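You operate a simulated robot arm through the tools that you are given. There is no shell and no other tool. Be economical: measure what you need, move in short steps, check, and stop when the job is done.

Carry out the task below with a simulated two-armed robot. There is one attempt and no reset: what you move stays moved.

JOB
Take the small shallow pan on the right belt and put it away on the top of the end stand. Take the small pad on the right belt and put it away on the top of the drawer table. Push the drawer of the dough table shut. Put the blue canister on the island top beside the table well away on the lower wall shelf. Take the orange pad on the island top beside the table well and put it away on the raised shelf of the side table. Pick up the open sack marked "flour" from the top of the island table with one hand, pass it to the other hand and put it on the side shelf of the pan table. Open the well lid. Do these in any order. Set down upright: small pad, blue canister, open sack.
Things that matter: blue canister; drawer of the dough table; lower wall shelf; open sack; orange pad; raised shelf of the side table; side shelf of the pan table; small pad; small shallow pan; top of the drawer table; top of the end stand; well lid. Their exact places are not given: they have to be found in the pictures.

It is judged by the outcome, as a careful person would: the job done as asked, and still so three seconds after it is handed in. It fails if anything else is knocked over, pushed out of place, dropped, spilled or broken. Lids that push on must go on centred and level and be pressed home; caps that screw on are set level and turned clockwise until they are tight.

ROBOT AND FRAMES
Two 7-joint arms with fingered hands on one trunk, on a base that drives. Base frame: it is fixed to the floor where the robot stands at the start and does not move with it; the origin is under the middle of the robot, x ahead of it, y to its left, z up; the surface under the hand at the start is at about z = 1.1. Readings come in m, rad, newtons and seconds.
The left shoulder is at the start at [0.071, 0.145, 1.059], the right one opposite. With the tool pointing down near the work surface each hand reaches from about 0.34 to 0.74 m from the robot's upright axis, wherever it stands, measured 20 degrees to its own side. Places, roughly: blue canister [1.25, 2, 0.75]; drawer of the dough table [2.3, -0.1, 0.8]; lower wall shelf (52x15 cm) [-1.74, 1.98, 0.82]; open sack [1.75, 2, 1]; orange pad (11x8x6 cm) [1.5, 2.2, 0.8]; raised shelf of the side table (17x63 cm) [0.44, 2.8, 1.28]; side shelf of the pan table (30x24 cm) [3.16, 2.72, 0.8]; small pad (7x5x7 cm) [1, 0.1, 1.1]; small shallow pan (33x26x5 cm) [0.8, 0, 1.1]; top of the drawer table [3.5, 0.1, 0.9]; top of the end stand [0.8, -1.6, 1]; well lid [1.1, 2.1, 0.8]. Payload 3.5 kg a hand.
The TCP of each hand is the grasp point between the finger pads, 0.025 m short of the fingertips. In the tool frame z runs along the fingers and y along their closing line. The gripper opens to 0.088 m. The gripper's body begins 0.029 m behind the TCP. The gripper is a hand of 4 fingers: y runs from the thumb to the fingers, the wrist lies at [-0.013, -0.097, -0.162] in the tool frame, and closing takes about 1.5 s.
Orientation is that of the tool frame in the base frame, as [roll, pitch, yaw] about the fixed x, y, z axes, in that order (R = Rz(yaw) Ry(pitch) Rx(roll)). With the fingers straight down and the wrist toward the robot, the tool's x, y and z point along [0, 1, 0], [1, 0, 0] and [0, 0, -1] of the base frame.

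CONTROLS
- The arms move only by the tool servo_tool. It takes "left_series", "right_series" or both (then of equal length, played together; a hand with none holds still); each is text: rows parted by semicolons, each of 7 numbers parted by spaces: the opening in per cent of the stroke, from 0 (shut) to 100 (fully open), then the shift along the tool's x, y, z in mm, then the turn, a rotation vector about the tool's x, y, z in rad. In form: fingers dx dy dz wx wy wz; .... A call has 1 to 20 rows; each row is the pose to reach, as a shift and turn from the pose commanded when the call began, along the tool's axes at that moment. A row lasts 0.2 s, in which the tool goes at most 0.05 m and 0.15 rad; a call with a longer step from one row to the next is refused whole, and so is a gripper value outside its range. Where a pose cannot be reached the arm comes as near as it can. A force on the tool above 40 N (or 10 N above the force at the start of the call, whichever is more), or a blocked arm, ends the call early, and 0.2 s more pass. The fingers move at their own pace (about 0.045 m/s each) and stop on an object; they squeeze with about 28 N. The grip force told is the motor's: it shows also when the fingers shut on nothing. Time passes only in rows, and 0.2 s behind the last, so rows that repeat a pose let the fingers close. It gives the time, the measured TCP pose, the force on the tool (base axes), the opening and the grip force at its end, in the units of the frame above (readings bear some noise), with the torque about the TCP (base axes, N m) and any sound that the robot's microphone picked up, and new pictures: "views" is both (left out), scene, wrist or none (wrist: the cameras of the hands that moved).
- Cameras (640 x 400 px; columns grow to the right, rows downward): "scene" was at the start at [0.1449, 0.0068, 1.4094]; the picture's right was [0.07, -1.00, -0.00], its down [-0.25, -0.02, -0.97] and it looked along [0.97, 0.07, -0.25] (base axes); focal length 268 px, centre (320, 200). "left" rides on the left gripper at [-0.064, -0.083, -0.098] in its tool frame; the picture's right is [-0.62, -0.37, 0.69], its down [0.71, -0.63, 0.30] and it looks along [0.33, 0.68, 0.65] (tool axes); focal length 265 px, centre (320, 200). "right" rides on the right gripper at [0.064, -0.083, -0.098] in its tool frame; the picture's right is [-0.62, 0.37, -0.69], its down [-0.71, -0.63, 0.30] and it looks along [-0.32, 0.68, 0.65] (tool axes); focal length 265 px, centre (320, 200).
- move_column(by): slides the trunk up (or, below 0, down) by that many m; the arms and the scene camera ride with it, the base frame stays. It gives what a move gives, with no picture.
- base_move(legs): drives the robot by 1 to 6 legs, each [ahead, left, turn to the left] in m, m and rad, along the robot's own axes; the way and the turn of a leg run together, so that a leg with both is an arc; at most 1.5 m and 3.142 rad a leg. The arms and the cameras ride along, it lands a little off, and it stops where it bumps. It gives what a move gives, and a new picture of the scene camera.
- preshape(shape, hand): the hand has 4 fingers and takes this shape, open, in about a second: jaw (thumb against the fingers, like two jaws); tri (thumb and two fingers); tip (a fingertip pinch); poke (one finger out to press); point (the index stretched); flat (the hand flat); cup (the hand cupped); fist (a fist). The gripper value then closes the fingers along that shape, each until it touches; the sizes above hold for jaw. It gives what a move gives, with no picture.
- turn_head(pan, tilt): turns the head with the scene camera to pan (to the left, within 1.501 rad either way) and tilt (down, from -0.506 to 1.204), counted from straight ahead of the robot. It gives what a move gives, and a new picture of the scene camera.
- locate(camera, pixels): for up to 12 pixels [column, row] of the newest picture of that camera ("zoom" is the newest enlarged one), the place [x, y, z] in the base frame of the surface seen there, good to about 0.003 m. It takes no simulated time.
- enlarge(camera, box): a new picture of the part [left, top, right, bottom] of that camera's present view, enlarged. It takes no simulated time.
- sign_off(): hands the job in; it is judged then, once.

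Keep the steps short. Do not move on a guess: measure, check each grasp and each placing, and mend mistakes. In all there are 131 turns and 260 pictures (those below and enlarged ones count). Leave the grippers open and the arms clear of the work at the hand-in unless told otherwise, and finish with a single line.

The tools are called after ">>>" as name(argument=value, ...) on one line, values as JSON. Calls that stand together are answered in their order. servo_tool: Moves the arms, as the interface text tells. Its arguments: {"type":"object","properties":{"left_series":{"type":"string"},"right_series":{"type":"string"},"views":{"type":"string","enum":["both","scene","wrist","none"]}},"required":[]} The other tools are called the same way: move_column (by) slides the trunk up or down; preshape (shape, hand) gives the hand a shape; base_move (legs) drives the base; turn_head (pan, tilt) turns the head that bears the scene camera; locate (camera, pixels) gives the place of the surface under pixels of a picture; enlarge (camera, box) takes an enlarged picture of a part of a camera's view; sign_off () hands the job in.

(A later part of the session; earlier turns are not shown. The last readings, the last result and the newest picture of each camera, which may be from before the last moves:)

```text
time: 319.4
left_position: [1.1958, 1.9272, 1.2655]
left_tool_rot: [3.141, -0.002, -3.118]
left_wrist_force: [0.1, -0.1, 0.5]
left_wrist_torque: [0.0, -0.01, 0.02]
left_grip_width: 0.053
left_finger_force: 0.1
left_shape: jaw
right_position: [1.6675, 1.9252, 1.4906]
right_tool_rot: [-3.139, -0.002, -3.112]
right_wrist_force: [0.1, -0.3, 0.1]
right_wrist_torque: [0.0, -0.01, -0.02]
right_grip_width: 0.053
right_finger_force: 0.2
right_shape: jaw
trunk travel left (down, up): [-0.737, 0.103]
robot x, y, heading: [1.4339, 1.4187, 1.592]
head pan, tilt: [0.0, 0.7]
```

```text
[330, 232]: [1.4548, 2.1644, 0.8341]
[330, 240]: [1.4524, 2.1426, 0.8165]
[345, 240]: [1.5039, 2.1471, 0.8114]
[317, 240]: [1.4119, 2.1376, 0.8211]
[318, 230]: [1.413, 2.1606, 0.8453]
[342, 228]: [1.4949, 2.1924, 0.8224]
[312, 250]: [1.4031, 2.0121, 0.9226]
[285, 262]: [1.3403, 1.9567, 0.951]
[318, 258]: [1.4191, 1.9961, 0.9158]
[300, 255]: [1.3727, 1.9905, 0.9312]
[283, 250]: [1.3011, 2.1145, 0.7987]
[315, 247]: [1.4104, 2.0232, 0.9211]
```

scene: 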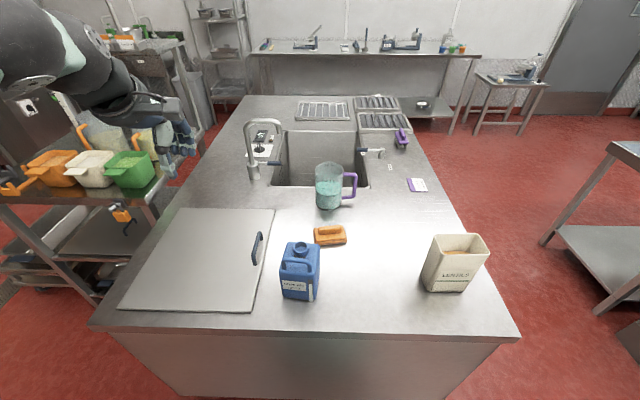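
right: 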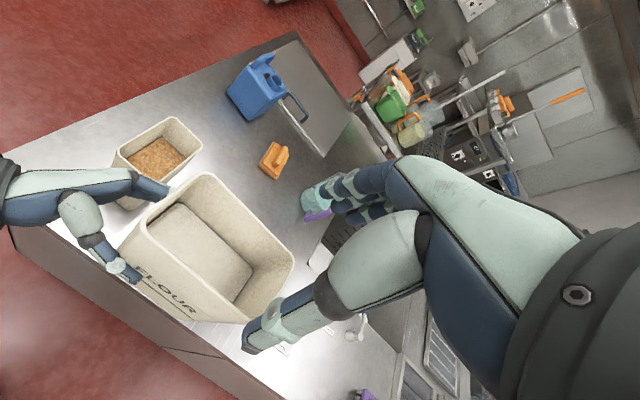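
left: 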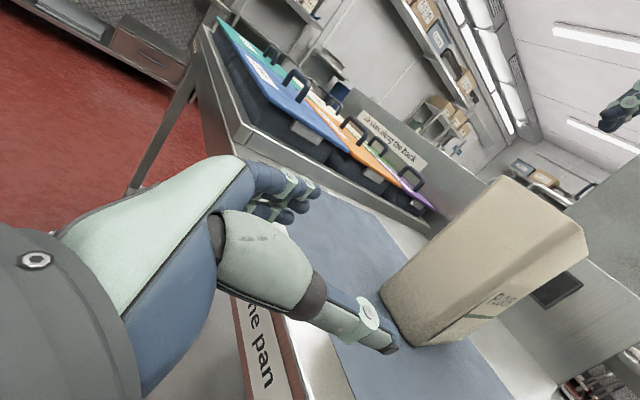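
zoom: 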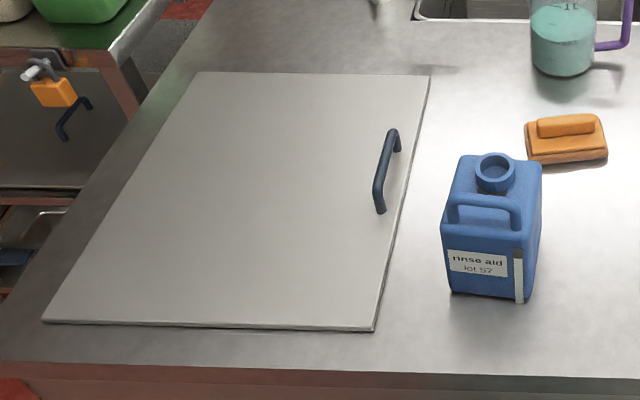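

>>> base_move(legs=[[0.08, 0.235, -0.02]])

>>> servo_tool(left_series="60 -17 7 14 0.04 -0.04 -0.126; 60 -33 14 28 0.08 -0.08 -0.253; 60 -50 21 42 0.119 -0.119 -0.38; 60 -67 28 57 0.159 -0.159 -0.506; 60 -83 35 71 0.199 -0.199 -0.632; 60 -100 42 85 0.239 -0.239 -0.759; 60 -117 50 99 0.278 -0.278 -0.886; 60 -133 57 113 0.318 -0.318 -1.012; 60 -150 64 128 0.358 -0.358 -1.138; 60 -167 71 142 0.398 -0.398 -1.265; 35 -183 78 156 0.437 -0.437 -1.392; 25 -200 85 170 0.477 -0.477 -1.518; 25 -200 85 170 0.477 -0.477 -1.518", views="both")

```text
time: 321.2
left_position: [0.965, 2.0036, 1.2653]
left_tool_rot: [3.14, -0.005, -3.139]
left_wrist_force: [0.3, -0.3, -0.7]
left_wrist_torque: [0.03, 0.0, -0.03]
left_grip_width: 0.053
left_finger_force: 0.0
left_shape: jaw
right_position: [1.4359, 1.9921, 1.4918]
right_tool_rot: [-3.14, -0.005, -3.133]
right_wrist_force: [-0.7, 0.6, 0.2]
right_wrist_torque: [0.01, 0.0, -0.01]
right_grip_width: 0.0533
right_finger_force: 0.0
right_shape: jaw
trunk travel left (down, up): [-0.737, 0.103]
robot x, y, heading: [1.1926, 1.492, 1.577]
head pan, tilt: [0.0, 0.7]
```

scene: 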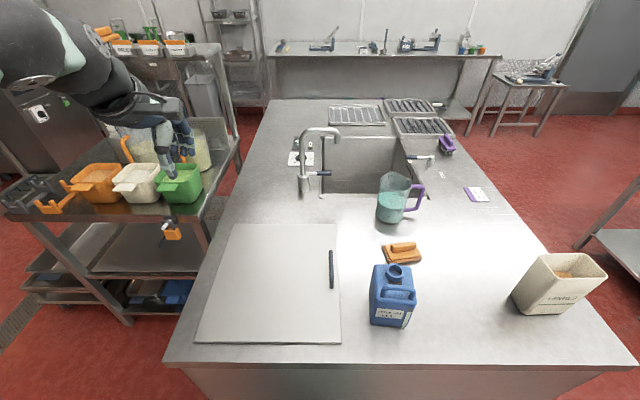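

```text
time: 324.0
left_position: [1.1613, 2.0902, 1.0988]
left_tool_rot: [-2.534, -0.001, -1.567]
left_wrist_force: [0.6, 0.3, 0.8]
left_wrist_torque: [0.0, 0.04, 0.01]
left_grip_width: 0.0223
left_finger_force: 0.0
left_shape: jaw
right_position: [1.433, 1.9924, 1.4916]
right_tool_rot: [-3.138, -0.004, -3.134]
right_wrist_force: [0.2, 0.2, -0.4]
right_wrist_torque: [-0.01, 0.01, 0.0]
right_grip_width: 0.0535
right_finger_force: 0.0
right_shape: jaw
trunk travel left (down, up): [-0.737, 0.103]
robot x, y, heading: [1.1901, 1.4944, 1.57]
head pan, tilt: [0.0, 0.7]
```

scene: 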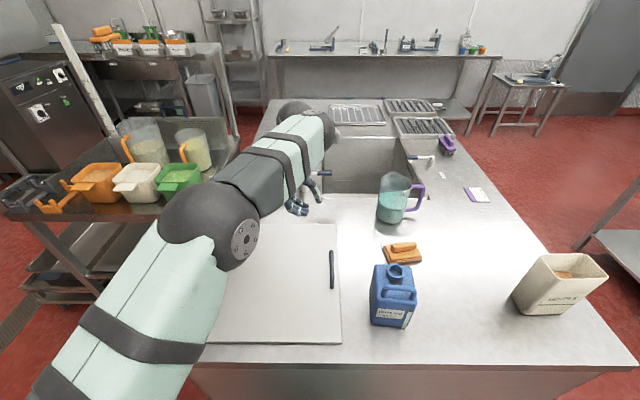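
left: 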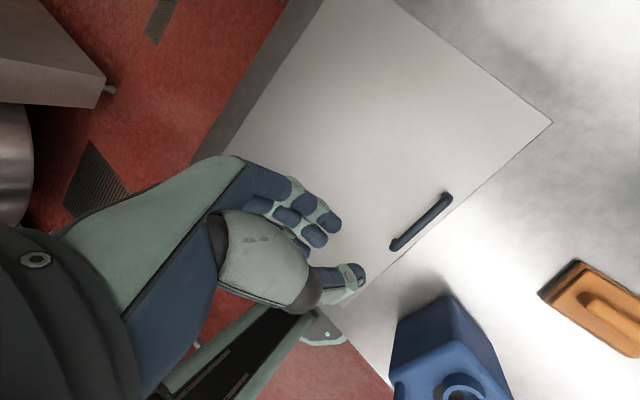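

>>> locate(camera="left", pixels=[[395, 245], [420, 222], [445, 200], [418, 218], [424, 228], [410, 210]])

>>> locate(camera="scene", pixels=[[331, 252], [332, 270], [332, 287], [331, 260]])

```text
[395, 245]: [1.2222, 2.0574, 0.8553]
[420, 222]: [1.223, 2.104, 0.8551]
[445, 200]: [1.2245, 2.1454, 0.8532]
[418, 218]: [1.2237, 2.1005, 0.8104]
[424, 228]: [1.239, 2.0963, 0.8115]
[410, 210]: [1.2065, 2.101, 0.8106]
```

```text
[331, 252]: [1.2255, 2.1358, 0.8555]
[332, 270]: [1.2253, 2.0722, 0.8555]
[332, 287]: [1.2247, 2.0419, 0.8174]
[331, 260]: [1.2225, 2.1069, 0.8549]
```

>>> servo_tool(left_series="32 -2 22 45 0 0 0; 32 -4 45 90 0 0 0; 32 -6 68 130 0 0 0; 32 -8 91 165 0 0 0; 32 -8 91 190 0 0 0; 32 -8 91 190 0 0 0", views="wrist")

```text
refused: row 1 steps farther than a row can; nothing moved
```

>>> servo_tool(left_series="32 -2 18 36 0 0 0; 32 -4 36 72 0 0 0; 32 -6 54 108 0 0 0; 32 -8 72 144 0 0 0; 32 -8 91 175 0 0 0; 32 -8 91 190 0 0 0; 32 -8 91 190 0 0 0", views="wrist")

```text
time: 325.6
left_position: [1.1956, 2.0995, 0.8885]
left_tool_rot: [-2.533, -0.001, -1.568]
left_wrist_force: [-0.2, -0.3, -1.1]
left_wrist_torque: [-0.02, -0.03, 0.02]
left_grip_width: 0.0278
left_finger_force: 0.0
left_shape: jaw
right_position: [1.4334, 1.9942, 1.4914]
right_tool_rot: [-3.14, -0.005, -3.133]
right_wrist_force: [-0.2, 0.5, -0.1]
right_wrist_torque: [0.0, -0.01, 0.01]
right_grip_width: 0.0535
right_finger_force: 0.1
right_shape: jaw
trunk travel left (down, up): [-0.737, 0.103]
robot x, y, heading: [1.1926, 1.4909, 1.57]
head pan, tilt: [0.0, 0.7]
```

left: 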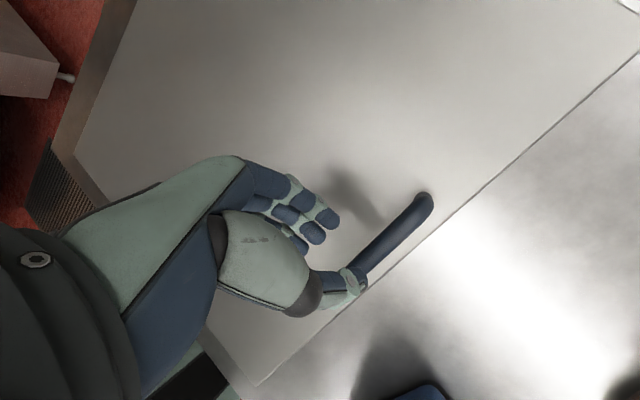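

>>> servo_tool(left_series="32 1 -2 15 0 0 0; 32 1 -2 30 0 0 0; 32 1 -2 40 0 0 0; 32 1 -2 44 0 0 0; 32 1 -2 44 0 0 0", views="wrist")

```text
time: 326.8
left_position: [1.2223, 2.0977, 0.8529]
left_tool_rot: [-2.537, -0.001, -1.57]
left_wrist_force: [-0.3, -0.6, 0.0]
left_wrist_torque: [0.01, 0.0, 0.0]
left_grip_width: 0.0279
left_finger_force: 0.0
left_shape: jaw
left hand out of reach, approached as far as the arm can: row 3
right_position: [1.4345, 1.9941, 1.4912]
right_tool_rot: [-3.14, -0.003, -3.134]
right_wrist_force: [0.7, -0.4, -0.7]
right_wrist_torque: [-0.02, 0.0, 0.01]
right_grip_width: 0.0532
right_finger_force: 0.0
right_shape: jaw
trunk travel left (down, up): [-0.737, 0.103]
robot x, y, heading: [1.1919, 1.4918, 1.573]
head pan, tilt: [0.0, 0.7]
```

left: 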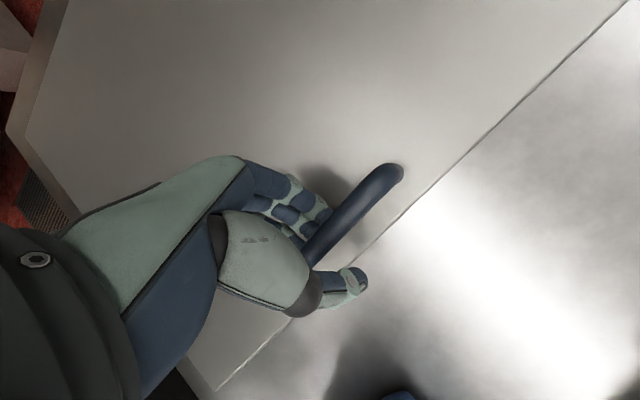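

>>> servo_tool(left_series="10 0 0 0 0 0 0; 0 0 0 0 0 0 0; 0 0 0 0 0 0 0; 0 0 0 0 0 0 0; 0 0 0 0 0 0 0; 0 0 0 0 0 0 0; 0 0 -6 -9 0 0 0; 0 0 -12 -18 0 0 0; 0 0 -17 -25 0 0 0", views="both")

```text
time: 328.8
left_position: [1.2196, 2.0969, 0.8817]
left_tool_rot: [-2.535, -0.001, -1.565]
left_wrist_force: [-5.6, -2.7, -8.9]
left_wrist_torque: [0.03, 0.03, -0.08]
left_grip_width: 0.0001
left_finger_force: 28.0
left_shape: jaw
right_position: [1.4317, 1.9944, 1.491]
right_tool_rot: [-3.138, -0.002, -3.135]
right_wrist_force: [-0.6, 0.6, -0.4]
right_wrist_torque: [-0.02, 0.0, 0.0]
right_grip_width: 0.0533
right_finger_force: 0.0
right_shape: jaw
trunk travel left (down, up): [-0.737, 0.103]
robot x, y, heading: [1.1898, 1.4923, 1.574]
head pan, tilt: [0.0, 0.7]
```

scene: 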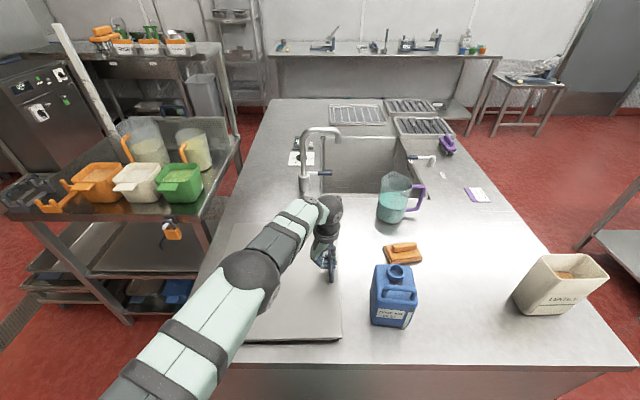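
left: 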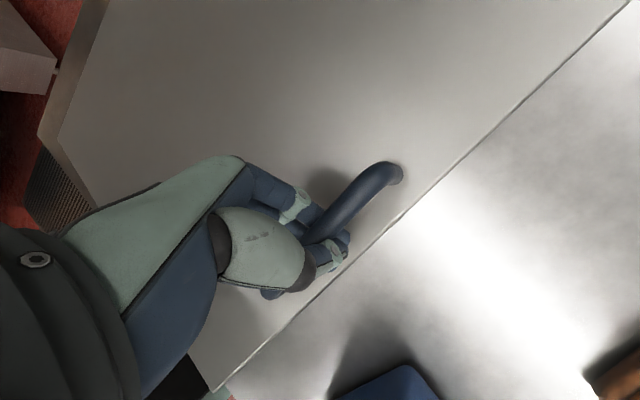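

>>> locate(camera="scene", pixels=[[336, 338], [260, 340], [230, 240], [235, 330], [300, 335]])

>>> locate(camera="left", pixels=[[500, 90], [400, 100], [200, 100], [120, 120], [400, 170], [600, 20]])

```text
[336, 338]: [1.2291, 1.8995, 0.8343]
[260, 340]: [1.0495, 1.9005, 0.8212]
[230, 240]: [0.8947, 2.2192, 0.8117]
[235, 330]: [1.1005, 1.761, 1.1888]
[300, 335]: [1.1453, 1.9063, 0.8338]
```

```text
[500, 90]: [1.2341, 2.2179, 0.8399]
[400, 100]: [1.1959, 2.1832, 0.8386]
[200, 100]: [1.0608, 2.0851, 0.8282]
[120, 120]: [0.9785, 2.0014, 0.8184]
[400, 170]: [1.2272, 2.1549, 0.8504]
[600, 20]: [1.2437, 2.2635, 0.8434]
```

>>> servo_tool(left_series="0 0 -7 -18 0.06 0 0; 0 0 -12 -37 0.12 0 0; 0 0 -17 -57 0.18 0 0; 0 0 -20 -77 0.24 0 0; 0 0 -22 -97 0.3 0 0; 0 0 -23 -117 0.36 0 0; 0 0 -22 -138 0.42 0 0; 0 0 -21 -158 0.48 0 0; 0 0 -18 -178 0.54 0 0; 0 0 -15 -198 0.6 0 0; 0 0 -9 -217 0.66 0 0; 0 0 -3 -236 0.73 0 0; 0 0 5 -255 0.79 0 0; 0 0 13 -273 0.85 0 0; 0 0 13 -273 0.85 0 0", views="both")

```text
time: 332.0
left_position: [1.0582, 2.0976, 1.1016]
left_tool_rot: [-1.684, 0.003, -1.566]
left_wrist_force: [4.8, 1.3, 1.4]
left_wrist_torque: [0.07, 0.0, 0.01]
left_grip_width: 0.0
left_finger_force: 27.4
left_shape: jaw
right_position: [1.436, 1.9933, 1.4907]
right_tool_rot: [-3.139, -0.006, -3.131]
right_wrist_force: [0.7, -0.1, -0.6]
right_wrist_torque: [0.03, -0.01, 0.01]
right_grip_width: 0.0531
right_finger_force: 0.2
right_shape: jaw
trunk travel left (down, up): [-0.737, 0.103]
robot x, y, heading: [1.1886, 1.4931, 1.578]
head pan, tilt: [0.0, 0.7]
```

scene: 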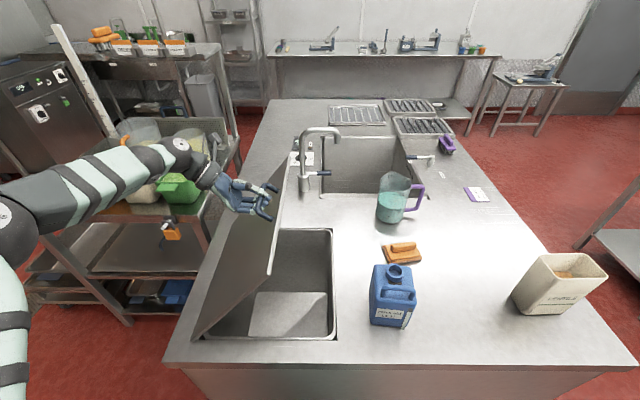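
left: 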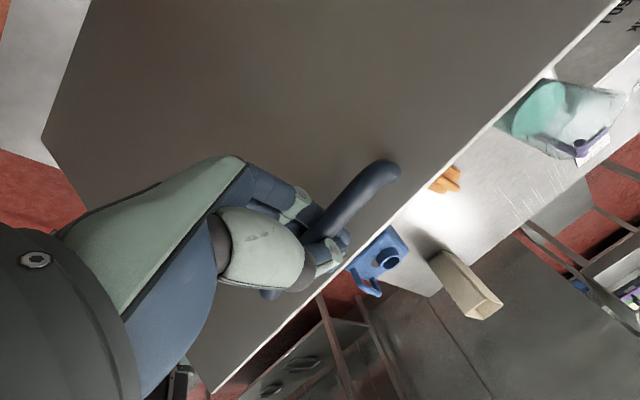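

>>> locate(camera="scene", pixels=[[178, 188], [168, 195], [150, 195], [185, 135], [120, 130], [205, 230], [190, 180]])

>>> servo_tool(left_series="0 0 -8 -24 0.06 0 0; 0 0 -15 -48 0.12 0 0; 0 0 -20 -71 0.18 0 0; 0 0 -23 -94 0.24 0 0; 0 0 -24 -117 0.3 0 0; 0 0 -24 -141 0.36 0 0; 0 0 -24 -141 0.36 0 0", views="scene")

```text
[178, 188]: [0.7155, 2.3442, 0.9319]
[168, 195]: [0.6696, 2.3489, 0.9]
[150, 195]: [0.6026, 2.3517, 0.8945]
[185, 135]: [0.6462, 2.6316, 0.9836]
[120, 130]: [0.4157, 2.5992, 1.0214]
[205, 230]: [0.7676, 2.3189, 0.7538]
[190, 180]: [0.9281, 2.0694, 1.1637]
```

```text
time: 333.6
left_position: [0.9199, 2.0966, 1.1413]
left_tool_rot: [-1.326, 0.003, -1.568]
left_wrist_force: [5.5, 12.0, 21.7]
left_wrist_torque: [0.0, -0.07, 0.16]
left_grip_width: 0.0001
left_finger_force: 28.2
left_shape: jaw
right_position: [1.4376, 1.9941, 1.4914]
right_tool_rot: [-3.139, -0.004, -3.133]
right_wrist_force: [0.7, 0.2, 0.3]
right_wrist_torque: [0.02, -0.02, -0.02]
right_grip_width: 0.0531
right_finger_force: 0.1
right_shape: jaw
trunk travel left (down, up): [-0.737, 0.103]
robot x, y, heading: [1.1942, 1.4937, 1.572]
head pan, tilt: [0.0, 0.7]
```

scene: 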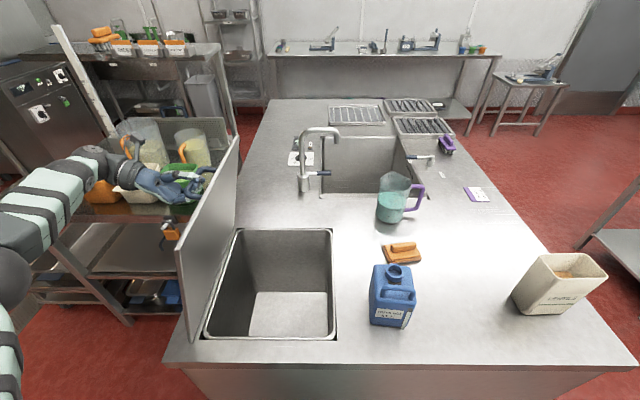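

>>> servo_tool(left_series="0 0 -8 -15 0.05 0 0; 0 0 -14 -30 0.1 0 0; 0 0 -16 -44 0.14 0 0; 0 0 -18 -60 0.19 0 0; 0 0 -19 -75 0.23 0 0; 0 0 -19 -90 0.27 0 0", views="both")

```text
time: 335.0
left_position: [0.8521, 2.0819, 1.1487]
left_tool_rot: [-1.076, -0.031, -1.553]
left_wrist_force: [-2.9, 38.7, -11.5]
left_wrist_torque: [0.46, 0.2, 0.2]
left_grip_width: 0.0
left_finger_force: 28.1
left_shape: jaw
left hand out of reach, approached as far as the arm can: row 3, 4, 5, 6
right_position: [1.4307, 2.005, 1.4893]
right_tool_rot: [-3.133, 0.001, -3.137]
right_wrist_force: [-0.9, -0.5, 0.2]
right_wrist_torque: [-0.01, -0.01, 0.0]
right_grip_width: 0.0532
right_finger_force: 0.2
right_shape: jaw
trunk travel left (down, up): [-0.737, 0.103]
robot x, y, heading: [1.1913, 1.4922, 1.572]
head pan, tilt: [0.0, 0.7]
stopped in row 6 (left hand): the force on the tool passed its limit at 57 N (the readings are from after the stop); the commanded pose is now the measured one
```

scene: 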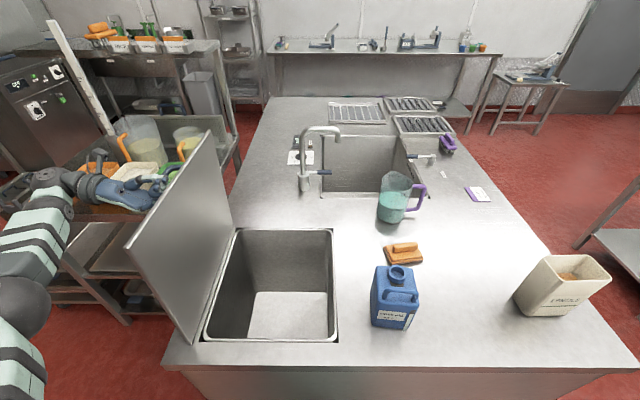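
left: 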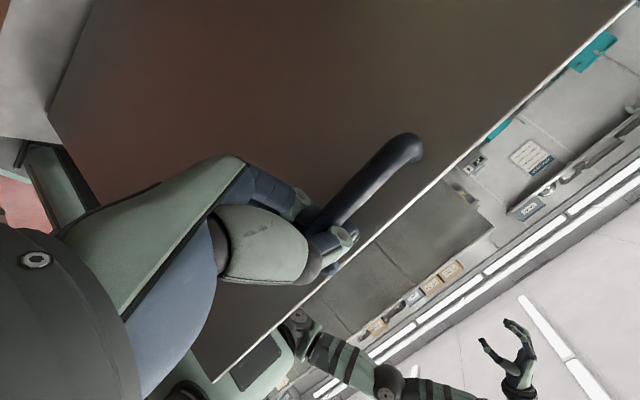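

>>> locate(camera="scene", pixels=[[210, 140], [135, 248], [175, 240], [190, 335], [228, 228], [200, 200]])

```text
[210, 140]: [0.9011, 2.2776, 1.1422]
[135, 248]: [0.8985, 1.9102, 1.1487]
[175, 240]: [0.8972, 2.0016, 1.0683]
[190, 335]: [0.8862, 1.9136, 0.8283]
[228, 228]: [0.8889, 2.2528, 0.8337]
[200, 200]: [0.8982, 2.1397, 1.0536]
```

>>> servo_tool(left_series="0 -8 0 0 0 0 0; 0 -15 0 0 0 0 0; 0 -15 0 0 0 0 0", views="none")

>>> base_move(legs=[[0, 0.05, 0]])

>>> locate(camera="scene", pixels=[[210, 140], [135, 248], [175, 240], [190, 325], [228, 228], [200, 200]])

```text
time: 335.8
left_position: [0.8524, 2.084, 1.1495]
left_tool_rot: [-1.082, -0.027, -1.561]
left_wrist_force: [3.1, 10.0, -16.7]
left_wrist_torque: [0.31, 0.13, 0.03]
left_grip_width: 0.0
left_finger_force: 28.5
left_shape: jaw
left hand out of reach, approached as far as the arm can: row 2, 3
right_position: [1.4317, 2.0012, 1.4884]
right_tool_rot: [-3.136, -0.001, -3.134]
right_wrist_force: [-0.7, -0.5, -0.3]
right_wrist_torque: [0.01, 0.01, 0.02]
right_grip_width: 0.0532
right_finger_force: 0.1
right_shape: jaw
trunk travel left (down, up): [-0.737, 0.103]
robot x, y, heading: [1.1873, 1.4905, 1.574]
head pan, tilt: [0.0, 0.7]
```

```text
time: 336.7
left_position: [0.8057, 2.0846, 1.1473]
left_tool_rot: [-1.085, -0.034, -1.562]
left_wrist_force: [12.6, 3.7, -35.3]
left_wrist_torque: [0.21, 0.11, 0.04]
left_grip_width: 0.0001
left_finger_force: 28.9
left_shape: jaw
right_position: [1.3879, 2.0021, 1.4878]
right_tool_rot: [-3.133, -0.008, -3.135]
right_wrist_force: [0.4, 0.2, -0.3]
right_wrist_torque: [-0.03, 0.03, -0.01]
right_grip_width: 0.053
right_finger_force: 0.1
right_shape: jaw
trunk travel left (down, up): [-0.737, 0.103]
robot x, y, heading: [1.1385, 1.4951, 1.574]
head pan, tilt: [0.0, 0.7]
```

scene: 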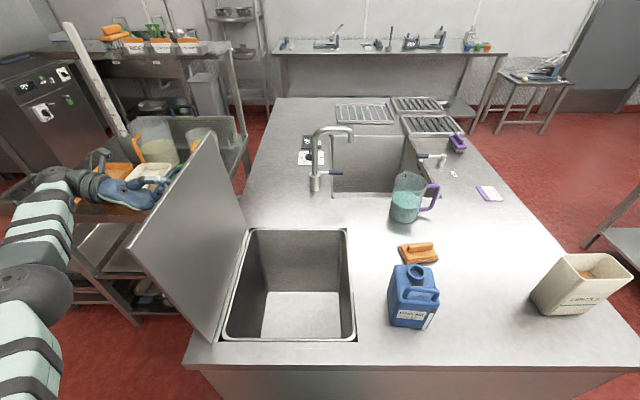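

```text
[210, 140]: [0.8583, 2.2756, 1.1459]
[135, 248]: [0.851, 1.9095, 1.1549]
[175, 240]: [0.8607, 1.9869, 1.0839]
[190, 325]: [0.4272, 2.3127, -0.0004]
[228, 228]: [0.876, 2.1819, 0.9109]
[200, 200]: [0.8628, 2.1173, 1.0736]
```

>>> servo_tool(left_series="0 0 6 -3 0 0 0; 0 0 11 -6 0 0 0; 0 0 11 -6 0 0 0", views="none")

>>> base_move(legs=[[0, 0.05, 0]])

>>> locate(camera="scene", pixels=[[210, 140], [140, 248], [175, 240], [228, 228], [200, 200]])

```text
time: 337.5
left_position: [0.8046, 2.0833, 1.1383]
left_tool_rot: [-1.083, -0.024, -1.556]
left_wrist_force: [-1.8, 26.2, 21.1]
left_wrist_torque: [0.26, -0.02, 0.3]
left_grip_width: 0.0004
left_finger_force: 27.9
left_shape: jaw
right_position: [1.385, 1.9986, 1.4889]
right_tool_rot: [-3.137, -0.007, -3.135]
right_wrist_force: [0.7, 0.4, 0.0]
right_wrist_torque: [0.0, -0.01, -0.02]
right_grip_width: 0.0533
right_finger_force: 0.1
right_shape: jaw
trunk travel left (down, up): [-0.737, 0.103]
robot x, y, heading: [1.1412, 1.4966, 1.571]
head pan, tilt: [0.0, 0.7]
```

```text
time: 338.4
left_position: [0.7774, 2.0827, 1.1363]
left_tool_rot: [-1.084, -0.031, -1.584]
left_wrist_force: [17.4, 15.5, -2.6]
left_wrist_torque: [0.24, -0.07, 0.24]
left_grip_width: 0.0
left_finger_force: 28.1
left_shape: jaw
right_position: [1.3498, 1.9963, 1.4895]
right_tool_rot: [-3.138, -0.004, -3.14]
right_wrist_force: [0.2, -0.3, 0.6]
right_wrist_torque: [0.03, -0.02, -0.02]
right_grip_width: 0.0533
right_finger_force: 0.0
right_shape: jaw
trunk travel left (down, up): [-0.737, 0.103]
robot x, y, heading: [1.104, 1.4928, 1.569]
head pan, tilt: [0.0, 0.7]
stopped in leg 1: the force on the tool passed its limit at 50 N (the readings are from after the stop); the commanded pose is now the measured one
```

scene: 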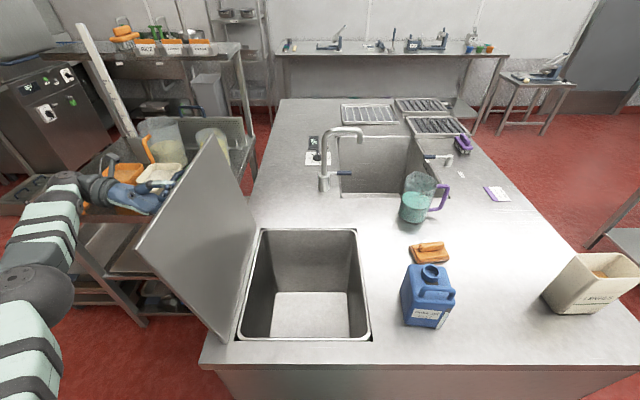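

```text
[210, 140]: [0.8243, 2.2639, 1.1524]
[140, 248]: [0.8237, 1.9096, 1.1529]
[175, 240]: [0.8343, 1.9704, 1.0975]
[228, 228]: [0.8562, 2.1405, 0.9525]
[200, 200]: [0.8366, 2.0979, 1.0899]
```

>>> servo_tool(left_series="20 0 0 0 0 0 0; 40 0 0 0 0 0 0; 50 0 0 0 0 0 0; 50 0 0 -15 0 0 0; 50 0 0 -35 0 0 0; 50 0 0 -65 0 0 0; 50 0 0 -95 0 0 0", views="both")

```text
time: 340.0
left_position: [0.7367, 2.0494, 1.1143]
left_tool_rot: [-1.084, -0.029, -1.577]
left_wrist_force: [0.5, -0.7, 0.3]
left_wrist_torque: [0.02, -0.01, -0.01]
left_grip_width: 0.0434
left_finger_force: 0.1
left_shape: jaw
left hand out of reach, approached as far as the arm can: row 4, 5, 6, 7
right_position: [1.3468, 1.9944, 1.4909]
right_tool_rot: [-3.14, -0.003, -3.135]
right_wrist_force: [-0.3, 0.2, 0.3]
right_wrist_torque: [0.0, -0.01, 0.0]
right_grip_width: 0.0533
right_finger_force: 0.0
right_shape: jaw
trunk travel left (down, up): [-0.737, 0.103]
robot x, y, heading: [1.1015, 1.4927, 1.568]
head pan, tilt: [0.0, 0.7]
```

scene: 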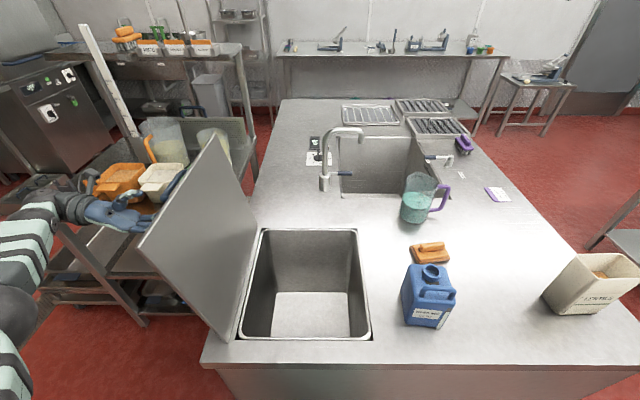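
left: 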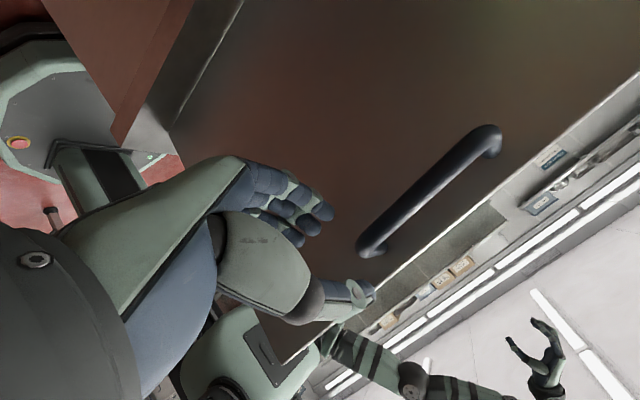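

>>> servo_tool(left_series="50 40 0 0 0 0 0; 50 80 0 0 0 0 0; 50 120 0 0 0 0 0; 50 150 0 0 -0.092 0.092 0.055; 50 160 -6 8 -0.184 0.184 0.11; 50 160 -12 16 -0.275 0.275 0.165; 50 160 -18 24 -0.367 0.367 0.22; 50 160 -24 32 -0.459 0.459 0.276; 50 160 -30 40 -0.55 0.55 0.33; 50 160 -36 48 -0.642 0.642 0.386; 50 160 -42 56 -0.734 0.734 0.44; 50 160 -48 64 -0.826 0.826 0.496; 50 160 -54 72 -0.918 0.918 0.551; 50 160 -60 80 -1.01 1.01 0.606; 50 160 -66 88 -1.1 1.1 0.661; 50 160 -72 96 -1.193 1.193 0.717; 50 160 -80 105 -1.285 1.285 0.772; 50 160 -86 112 -1.377 1.377 0.827; 50 160 -91 119 -1.468 1.468 0.882; 50 160 -91 119 -1.56 1.56 0.937", views="scene")

```text
time: 344.2
left_position: [0.8057, 1.9093, 1.2459]
left_tool_rot: [-3.115, -0.002, 3.133]
left_wrist_force: [-0.3, -0.3, 0.6]
left_wrist_torque: [-0.02, -0.01, 0.0]
left_grip_width: 0.0438
left_finger_force: 0.0
left_shape: jaw
left hand out of reach, approached as far as the arm can: row 17, 18, 19, 20
right_position: [1.3467, 1.9934, 1.491]
right_tool_rot: [-3.137, -0.004, -3.136]
right_wrist_force: [1.5, -0.3, 0.2]
right_wrist_torque: [-0.03, -0.01, 0.04]
right_grip_width: 0.0531
right_finger_force: 0.1
right_shape: jaw
trunk travel left (down, up): [-0.737, 0.103]
robot x, y, heading: [1.1028, 1.4886, 1.572]
head pan, tilt: [0.0, 0.7]
```

scene: 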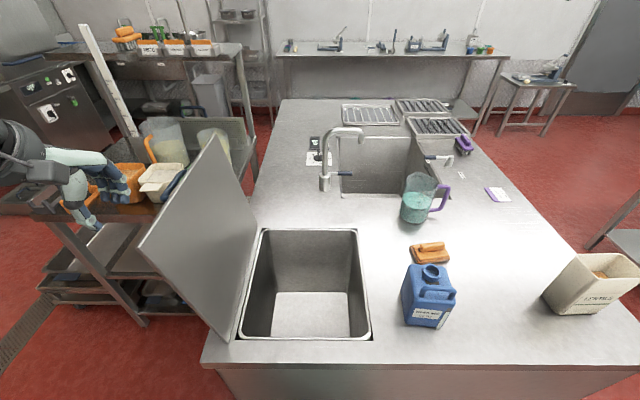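

>>> locate(camera="scene", pixels=[[150, 50], [215, 48], [80, 50], [125, 40], [190, 45], [100, 60], [228, 45], [240, 55], [120, 150], [415, 250], [430, 243], [445, 250]])

>>> enlarge(camera="scene", box=[60, 0, 260, 130])

>>> enlarge(camera="scene", box=[370, 220, 500, 340])

>>> locate(camera="zoom", pixels=[[230, 118], [330, 115], [370, 120], [280, 125], [220, 160], [375, 160], [300, 215], [300, 290], [250, 240], [360, 300], [410, 320], [310, 340]])

```text
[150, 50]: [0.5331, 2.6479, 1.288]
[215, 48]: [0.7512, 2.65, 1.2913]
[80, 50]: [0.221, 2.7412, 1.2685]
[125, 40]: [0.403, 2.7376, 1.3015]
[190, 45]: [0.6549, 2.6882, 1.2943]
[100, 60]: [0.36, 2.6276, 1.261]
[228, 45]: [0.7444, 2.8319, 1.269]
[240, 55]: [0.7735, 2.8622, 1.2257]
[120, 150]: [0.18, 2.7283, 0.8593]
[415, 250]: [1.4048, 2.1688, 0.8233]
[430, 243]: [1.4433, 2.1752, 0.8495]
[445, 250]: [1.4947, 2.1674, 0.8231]
```

```text
3.08 times, centred on (160, 65) of scene
```

zoom: 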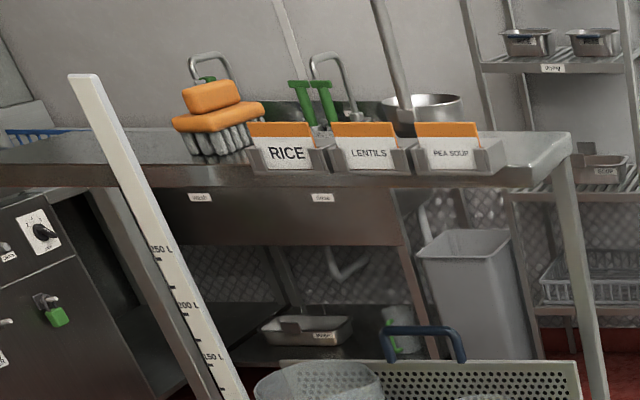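

```text
3.33 times, centred on (435, 280) of scene
```

zoom: 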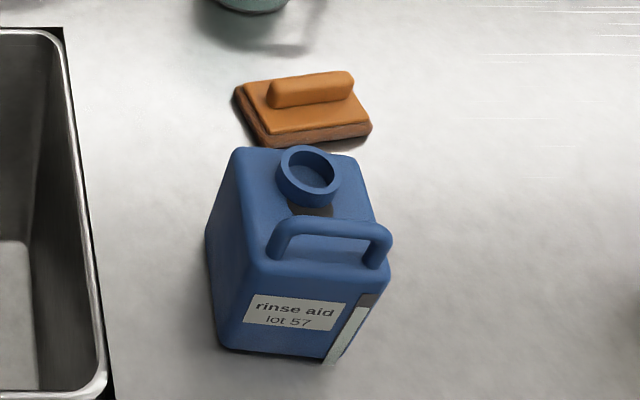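

```text
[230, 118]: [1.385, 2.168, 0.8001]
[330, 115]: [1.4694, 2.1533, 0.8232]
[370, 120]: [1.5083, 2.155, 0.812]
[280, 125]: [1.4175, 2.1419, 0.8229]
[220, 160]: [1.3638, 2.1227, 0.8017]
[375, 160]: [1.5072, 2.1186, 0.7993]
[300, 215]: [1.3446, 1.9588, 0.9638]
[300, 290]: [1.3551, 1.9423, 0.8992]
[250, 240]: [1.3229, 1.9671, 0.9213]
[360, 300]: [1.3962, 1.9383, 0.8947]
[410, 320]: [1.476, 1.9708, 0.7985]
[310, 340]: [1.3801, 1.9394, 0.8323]
```

>>> base_move(legs=[[0.02, -0.15, 0]])

>>> move_column(by=-0.2)

>>> servo_tool(right_series="60 0 30 40 0 0 0; 60 0 60 80 0 0 0; 60 0 90 110 0 0 0; 60 0 120 140 0 0 0; 60 0 150 170 0 0 0; 60 0 160 215 0 0 0; 60 0 160 260 0 0 0; 60 0 160 300 0 0 0; 60 0 160 330 0 0 0; 60 0 160 330 0 0 0", views="both")

```text
time: 345.6
left_position: [0.9543, 1.9269, 1.245]
left_tool_rot: [-3.113, 0.003, 3.133]
left_wrist_force: [0.2, -0.8, -0.1]
left_wrist_torque: [0.0, 0.01, -0.04]
left_grip_width: 0.0439
left_finger_force: 0.1
left_shape: jaw
right_position: [1.4961, 2.0124, 1.4904]
right_tool_rot: [-3.138, -0.001, -3.137]
right_wrist_force: [0.0, 0.7, 0.2]
right_wrist_torque: [-0.01, -0.03, -0.01]
right_grip_width: 0.0532
right_finger_force: 0.0
right_shape: jaw
trunk travel left (down, up): [-0.737, 0.103]
robot x, y, heading: [1.2551, 1.5184, 1.571]
head pan, tilt: [0.0, 0.7]
```

scene: 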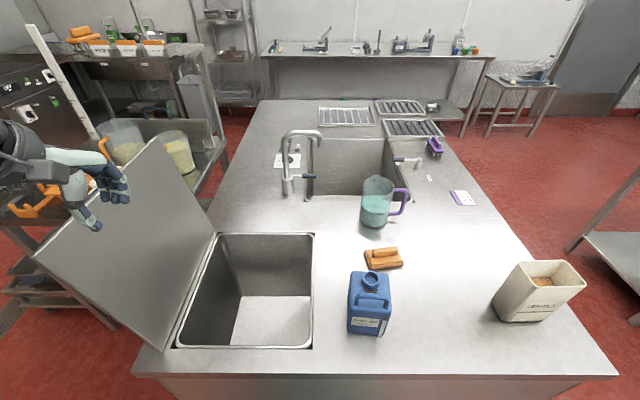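

```text
time: 347.8
left_position: [0.956, 1.9284, 1.0454]
left_tool_rot: [-3.112, -0.001, 3.133]
left_wrist_force: [0.1, 0.7, 0.5]
left_wrist_torque: [0.0, -0.03, 0.01]
left_grip_width: 0.0441
left_finger_force: 0.0
left_shape: jaw
right_position: [1.4986, 2.0132, 1.2903]
right_tool_rot: [-3.139, -0.003, -3.137]
right_wrist_force: [-0.2, 0.2, -0.1]
right_wrist_torque: [0.01, 0.0, -0.02]
right_grip_width: 0.0531
right_finger_force: 0.1
right_shape: jaw
trunk travel left (down, up): [-0.537, 0.303]
robot x, y, heading: [1.2553, 1.5125, 1.568]
head pan, tilt: [0.0, 0.7]
```

```text
time: 350.0
left_position: [0.9559, 1.9283, 1.0463]
left_tool_rot: [-3.113, -0.001, 3.132]
left_wrist_force: [0.6, 0.0, 0.3]
left_wrist_torque: [0.02, 0.01, 0.01]
left_grip_width: 0.0436
left_finger_force: 0.1
left_shape: jaw
right_position: [1.4958, 2.1765, 0.9619]
right_tool_rot: [-3.138, -0.006, -3.137]
right_wrist_force: [-0.7, 0.5, -0.3]
right_wrist_torque: [-0.02, 0.0, 0.01]
right_grip_width: 0.0531
right_finger_force: 0.0
right_shape: jaw
trunk travel left (down, up): [-0.537, 0.303]
robot x, y, heading: [1.2535, 1.5166, 1.574]
head pan, tilt: [0.0, 0.7]
```

scene: 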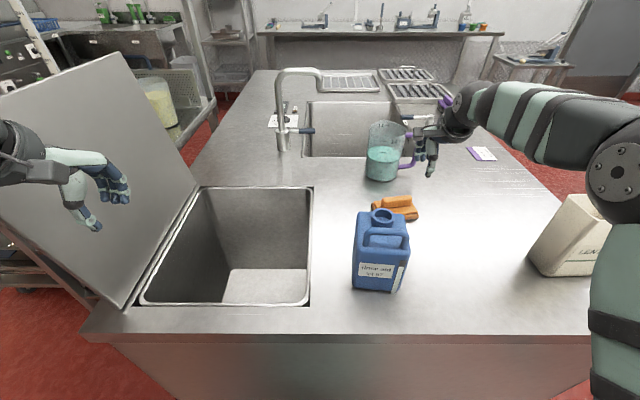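
right: 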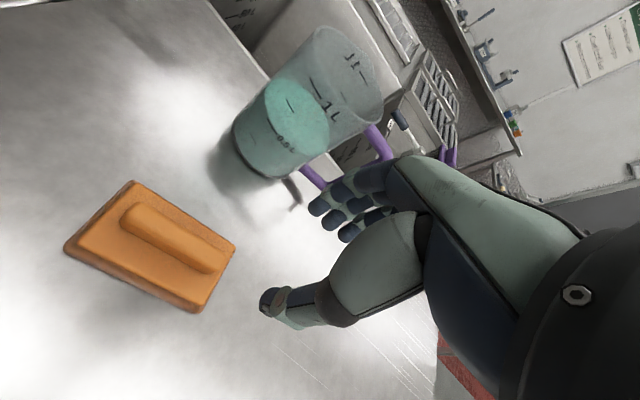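

>>> locate(camera="right", pixels=[[128, 212], [165, 235], [205, 265], [150, 250], [190, 220], [312, 178], [375, 140], [300, 200], [90, 250], [190, 300]])

```text
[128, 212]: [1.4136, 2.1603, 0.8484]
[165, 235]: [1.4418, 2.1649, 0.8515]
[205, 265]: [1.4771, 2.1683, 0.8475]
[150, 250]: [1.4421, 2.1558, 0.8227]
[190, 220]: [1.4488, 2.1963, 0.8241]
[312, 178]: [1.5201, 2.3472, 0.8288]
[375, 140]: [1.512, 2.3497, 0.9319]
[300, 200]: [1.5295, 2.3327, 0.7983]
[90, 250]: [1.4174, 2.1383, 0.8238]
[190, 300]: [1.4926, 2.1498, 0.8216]
```

>>> servo_tool(right_series="60 17 -4 5 0 0 -0.04; 60 34 -8 15 0 0 -0.08; 60 51 -11 30 0 0 -0.11; 60 51 -11 60 0 0 -0.11; 60 51 -11 90 0 0 -0.11; 60 51 -11 110 0 0 -0.11; 0 51 -11 110 0 0 -0.11; 0 51 -11 110 0 0 -0.11; 0 51 -11 110 0 0 -0.11; 0 51 -11 110 0 0 -0.11; 0 51 -11 110 0 0 -0.11; 0 51 -11 110 0 0 -0.11; 0 51 -11 110 0 0 -0.11; 0 51 -11 80 0 0 -0.11; 0 51 -11 50 0 0 -0.11", views="both")

```text
time: 353.2
left_position: [0.9559, 1.9295, 1.0454]
left_tool_rot: [-3.112, -0.002, 3.132]
left_wrist_force: [0.1, -0.5, 0.5]
left_wrist_torque: [0.01, -0.01, -0.06]
left_grip_width: 0.0436
left_finger_force: 0.0
left_shape: jaw
right_position: [1.4425, 2.1609, 0.9107]
right_tool_rot: [-3.137, -0.005, -3.027]
right_wrist_force: [0.9, 0.0, -0.5]
right_wrist_torque: [0.0, 0.0, -0.03]
right_grip_width: 0.0119
right_finger_force: 27.8
right_shape: jaw
trunk travel left (down, up): [-0.537, 0.303]
robot x, y, heading: [1.2546, 1.511, 1.569]
head pan, tilt: [0.0, 0.7]
```

scene: 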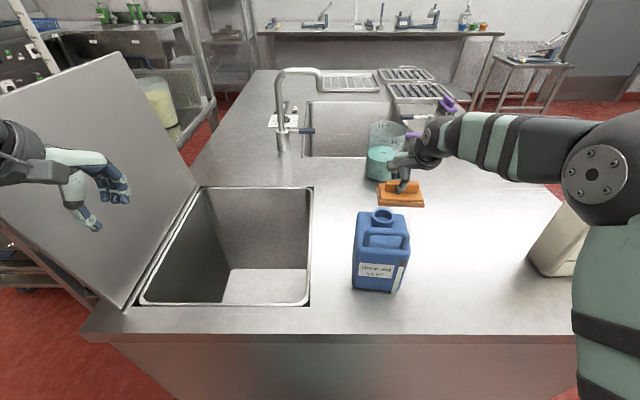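
right: 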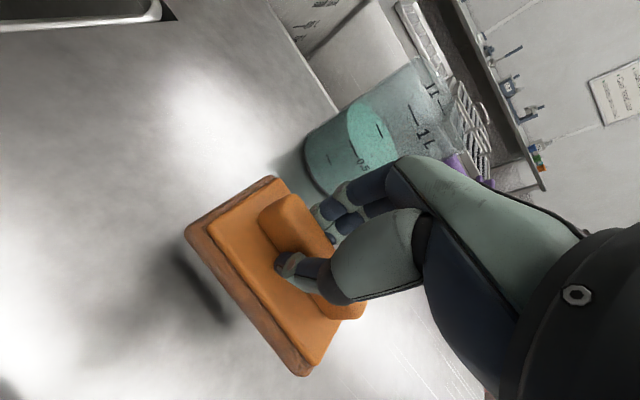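

>>> servo_tool(right_series="0 0 0 -40 0 0 0; 0 0 0 -85 0 0 0; 0 -10 -20 -125 0 0 0; 0 -25 -50 -155 0 0 0; 0 -50 -80 -180 0 0 0; 0 -70 -100 -215 0 0 0; 0 -80 -110 -260 0 0 0; 0 -80 -110 -300 0 0 0", views="none")

>>> base_move(legs=[[0, -0.22, 0]])

>>> enlarge(camera="scene", box=[240, 180, 360, 300])

```text
time: 355.0
left_position: [0.9569, 1.9285, 1.0447]
left_tool_rot: [-3.112, -0.002, 3.133]
left_wrist_force: [0.0, -0.2, -0.3]
left_wrist_torque: [0.0, -0.01, 0.0]
left_grip_width: 0.0437
left_finger_force: 0.1
left_shape: jaw
right_position: [1.5367, 2.0649, 1.2081]
right_tool_rot: [-3.135, -0.003, -3.028]
right_wrist_force: [-0.5, 0.7, 0.0]
right_wrist_torque: [-0.03, -0.02, -0.02]
right_grip_width: 0.0121
right_finger_force: 28.4
right_shape: jaw
trunk travel left (down, up): [-0.537, 0.303]
robot x, y, heading: [1.2529, 1.5135, 1.569]
head pan, tilt: [0.0, 0.7]
```

```text
time: 356.6
left_position: [1.1682, 1.9271, 1.0441]
left_tool_rot: [-3.11, 0.0, 3.137]
left_wrist_force: [-1.0, -0.1, -0.5]
left_wrist_torque: [0.02, 0.01, 0.01]
left_grip_width: 0.0435
left_finger_force: 0.0
left_shape: jaw
right_position: [1.7474, 2.0669, 1.2065]
right_tool_rot: [-3.139, -0.005, -3.023]
right_wrist_force: [-0.1, 0.6, -0.3]
right_wrist_torque: [0.0, 0.0, -0.01]
right_grip_width: 0.0121
right_finger_force: 27.2
right_shape: jaw
trunk travel left (down, up): [-0.537, 0.303]
robot x, y, heading: [1.4657, 1.5118, 1.576]
head pan, tilt: [0.0, 0.7]
```

scene: 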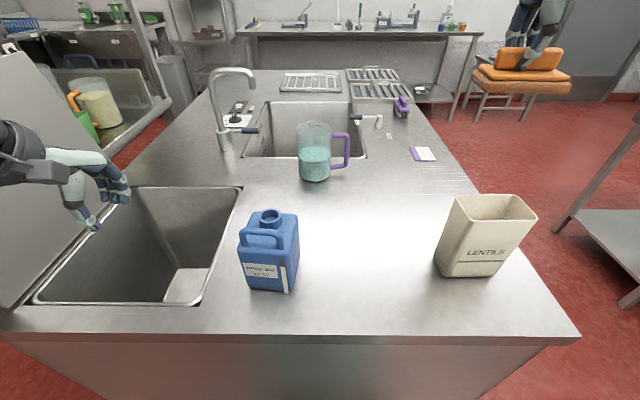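

```text
3.33 times, centred on (300, 240) of scene
```

zoom: 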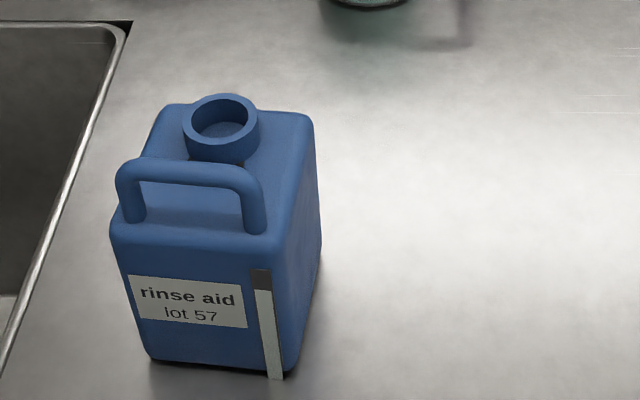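

>>> locate(camera="zoom", pixels=[[125, 172], [190, 170], [250, 182], [130, 210], [255, 225], [190, 178], [225, 115], [195, 215], [310, 125], [160, 110], [115, 240], [290, 245]])

```text
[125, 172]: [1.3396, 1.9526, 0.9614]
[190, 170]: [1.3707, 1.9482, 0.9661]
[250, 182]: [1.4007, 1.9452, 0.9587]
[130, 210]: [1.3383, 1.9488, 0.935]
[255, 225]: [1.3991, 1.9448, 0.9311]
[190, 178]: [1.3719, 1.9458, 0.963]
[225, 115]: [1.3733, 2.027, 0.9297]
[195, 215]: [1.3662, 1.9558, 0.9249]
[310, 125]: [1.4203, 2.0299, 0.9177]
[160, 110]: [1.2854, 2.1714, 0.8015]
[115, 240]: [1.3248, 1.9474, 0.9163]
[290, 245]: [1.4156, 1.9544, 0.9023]
```

>>> servo_tool(left_series="60 -15 0 -10 0 0 -0.145; 60 -35 2 -20 0 0 -0.29; 60 -55 4 -30 0 0 -0.435; 80 -75 6 -35 0 0 -0.58; 100 -95 8 -35 0 0 -0.725; 100 -115 11 -35 0 0 -0.87; 100 -138 14 -30 0 0 -1.015; 100 -160 17 -25 0 0 -1.16; 100 -182 20 -20 0 0 -1.305; 100 -202 22 -16 0 0 -1.45; 100 -202 22 -16 0 0 -1.45", views="both")

```text
time: 359.1
left_position: [1.3369, 1.9318, 1.0359]
left_tool_rot: [-3.109, -0.017, -1.689]
left_wrist_force: [0.2, 0.1, 1.1]
left_wrist_torque: [0.03, 0.02, 0.0]
left_grip_width: 0.0879
left_finger_force: 0.2
left_shape: jaw
left hand out of reach, approached as far as the arm can: row 1, 2, 3, 4, 5, 6, 9, 10, 11
right_position: [1.749, 2.066, 1.2075]
right_tool_rot: [-3.139, -0.006, -3.023]
right_wrist_force: [1.1, 0.2, -1.2]
right_wrist_torque: [0.03, 0.01, -0.06]
right_grip_width: 0.0119
right_finger_force: 28.0
right_shape: jaw
trunk travel left (down, up): [-0.537, 0.303]
robot x, y, heading: [1.4681, 1.5128, 1.576]
head pan, tilt: [0.0, 0.7]
```

scene: 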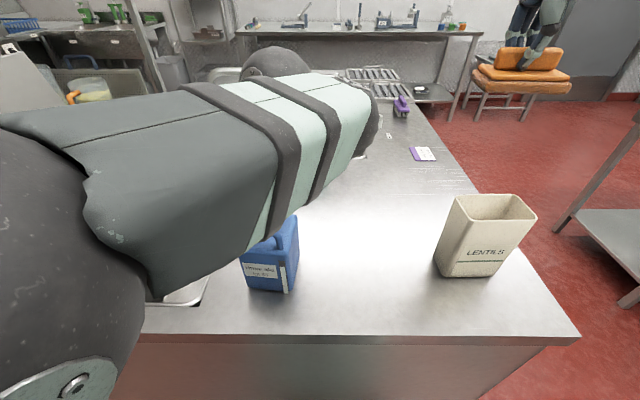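
left: 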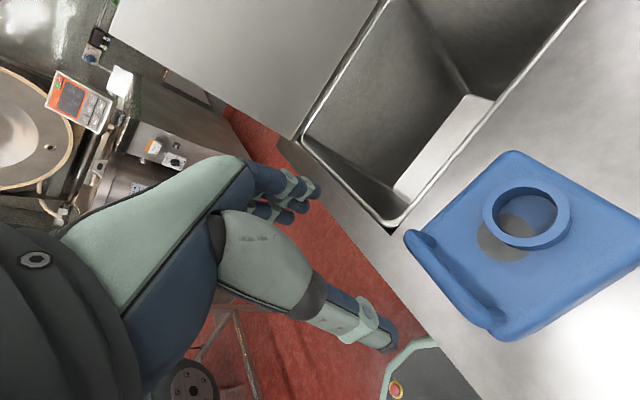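

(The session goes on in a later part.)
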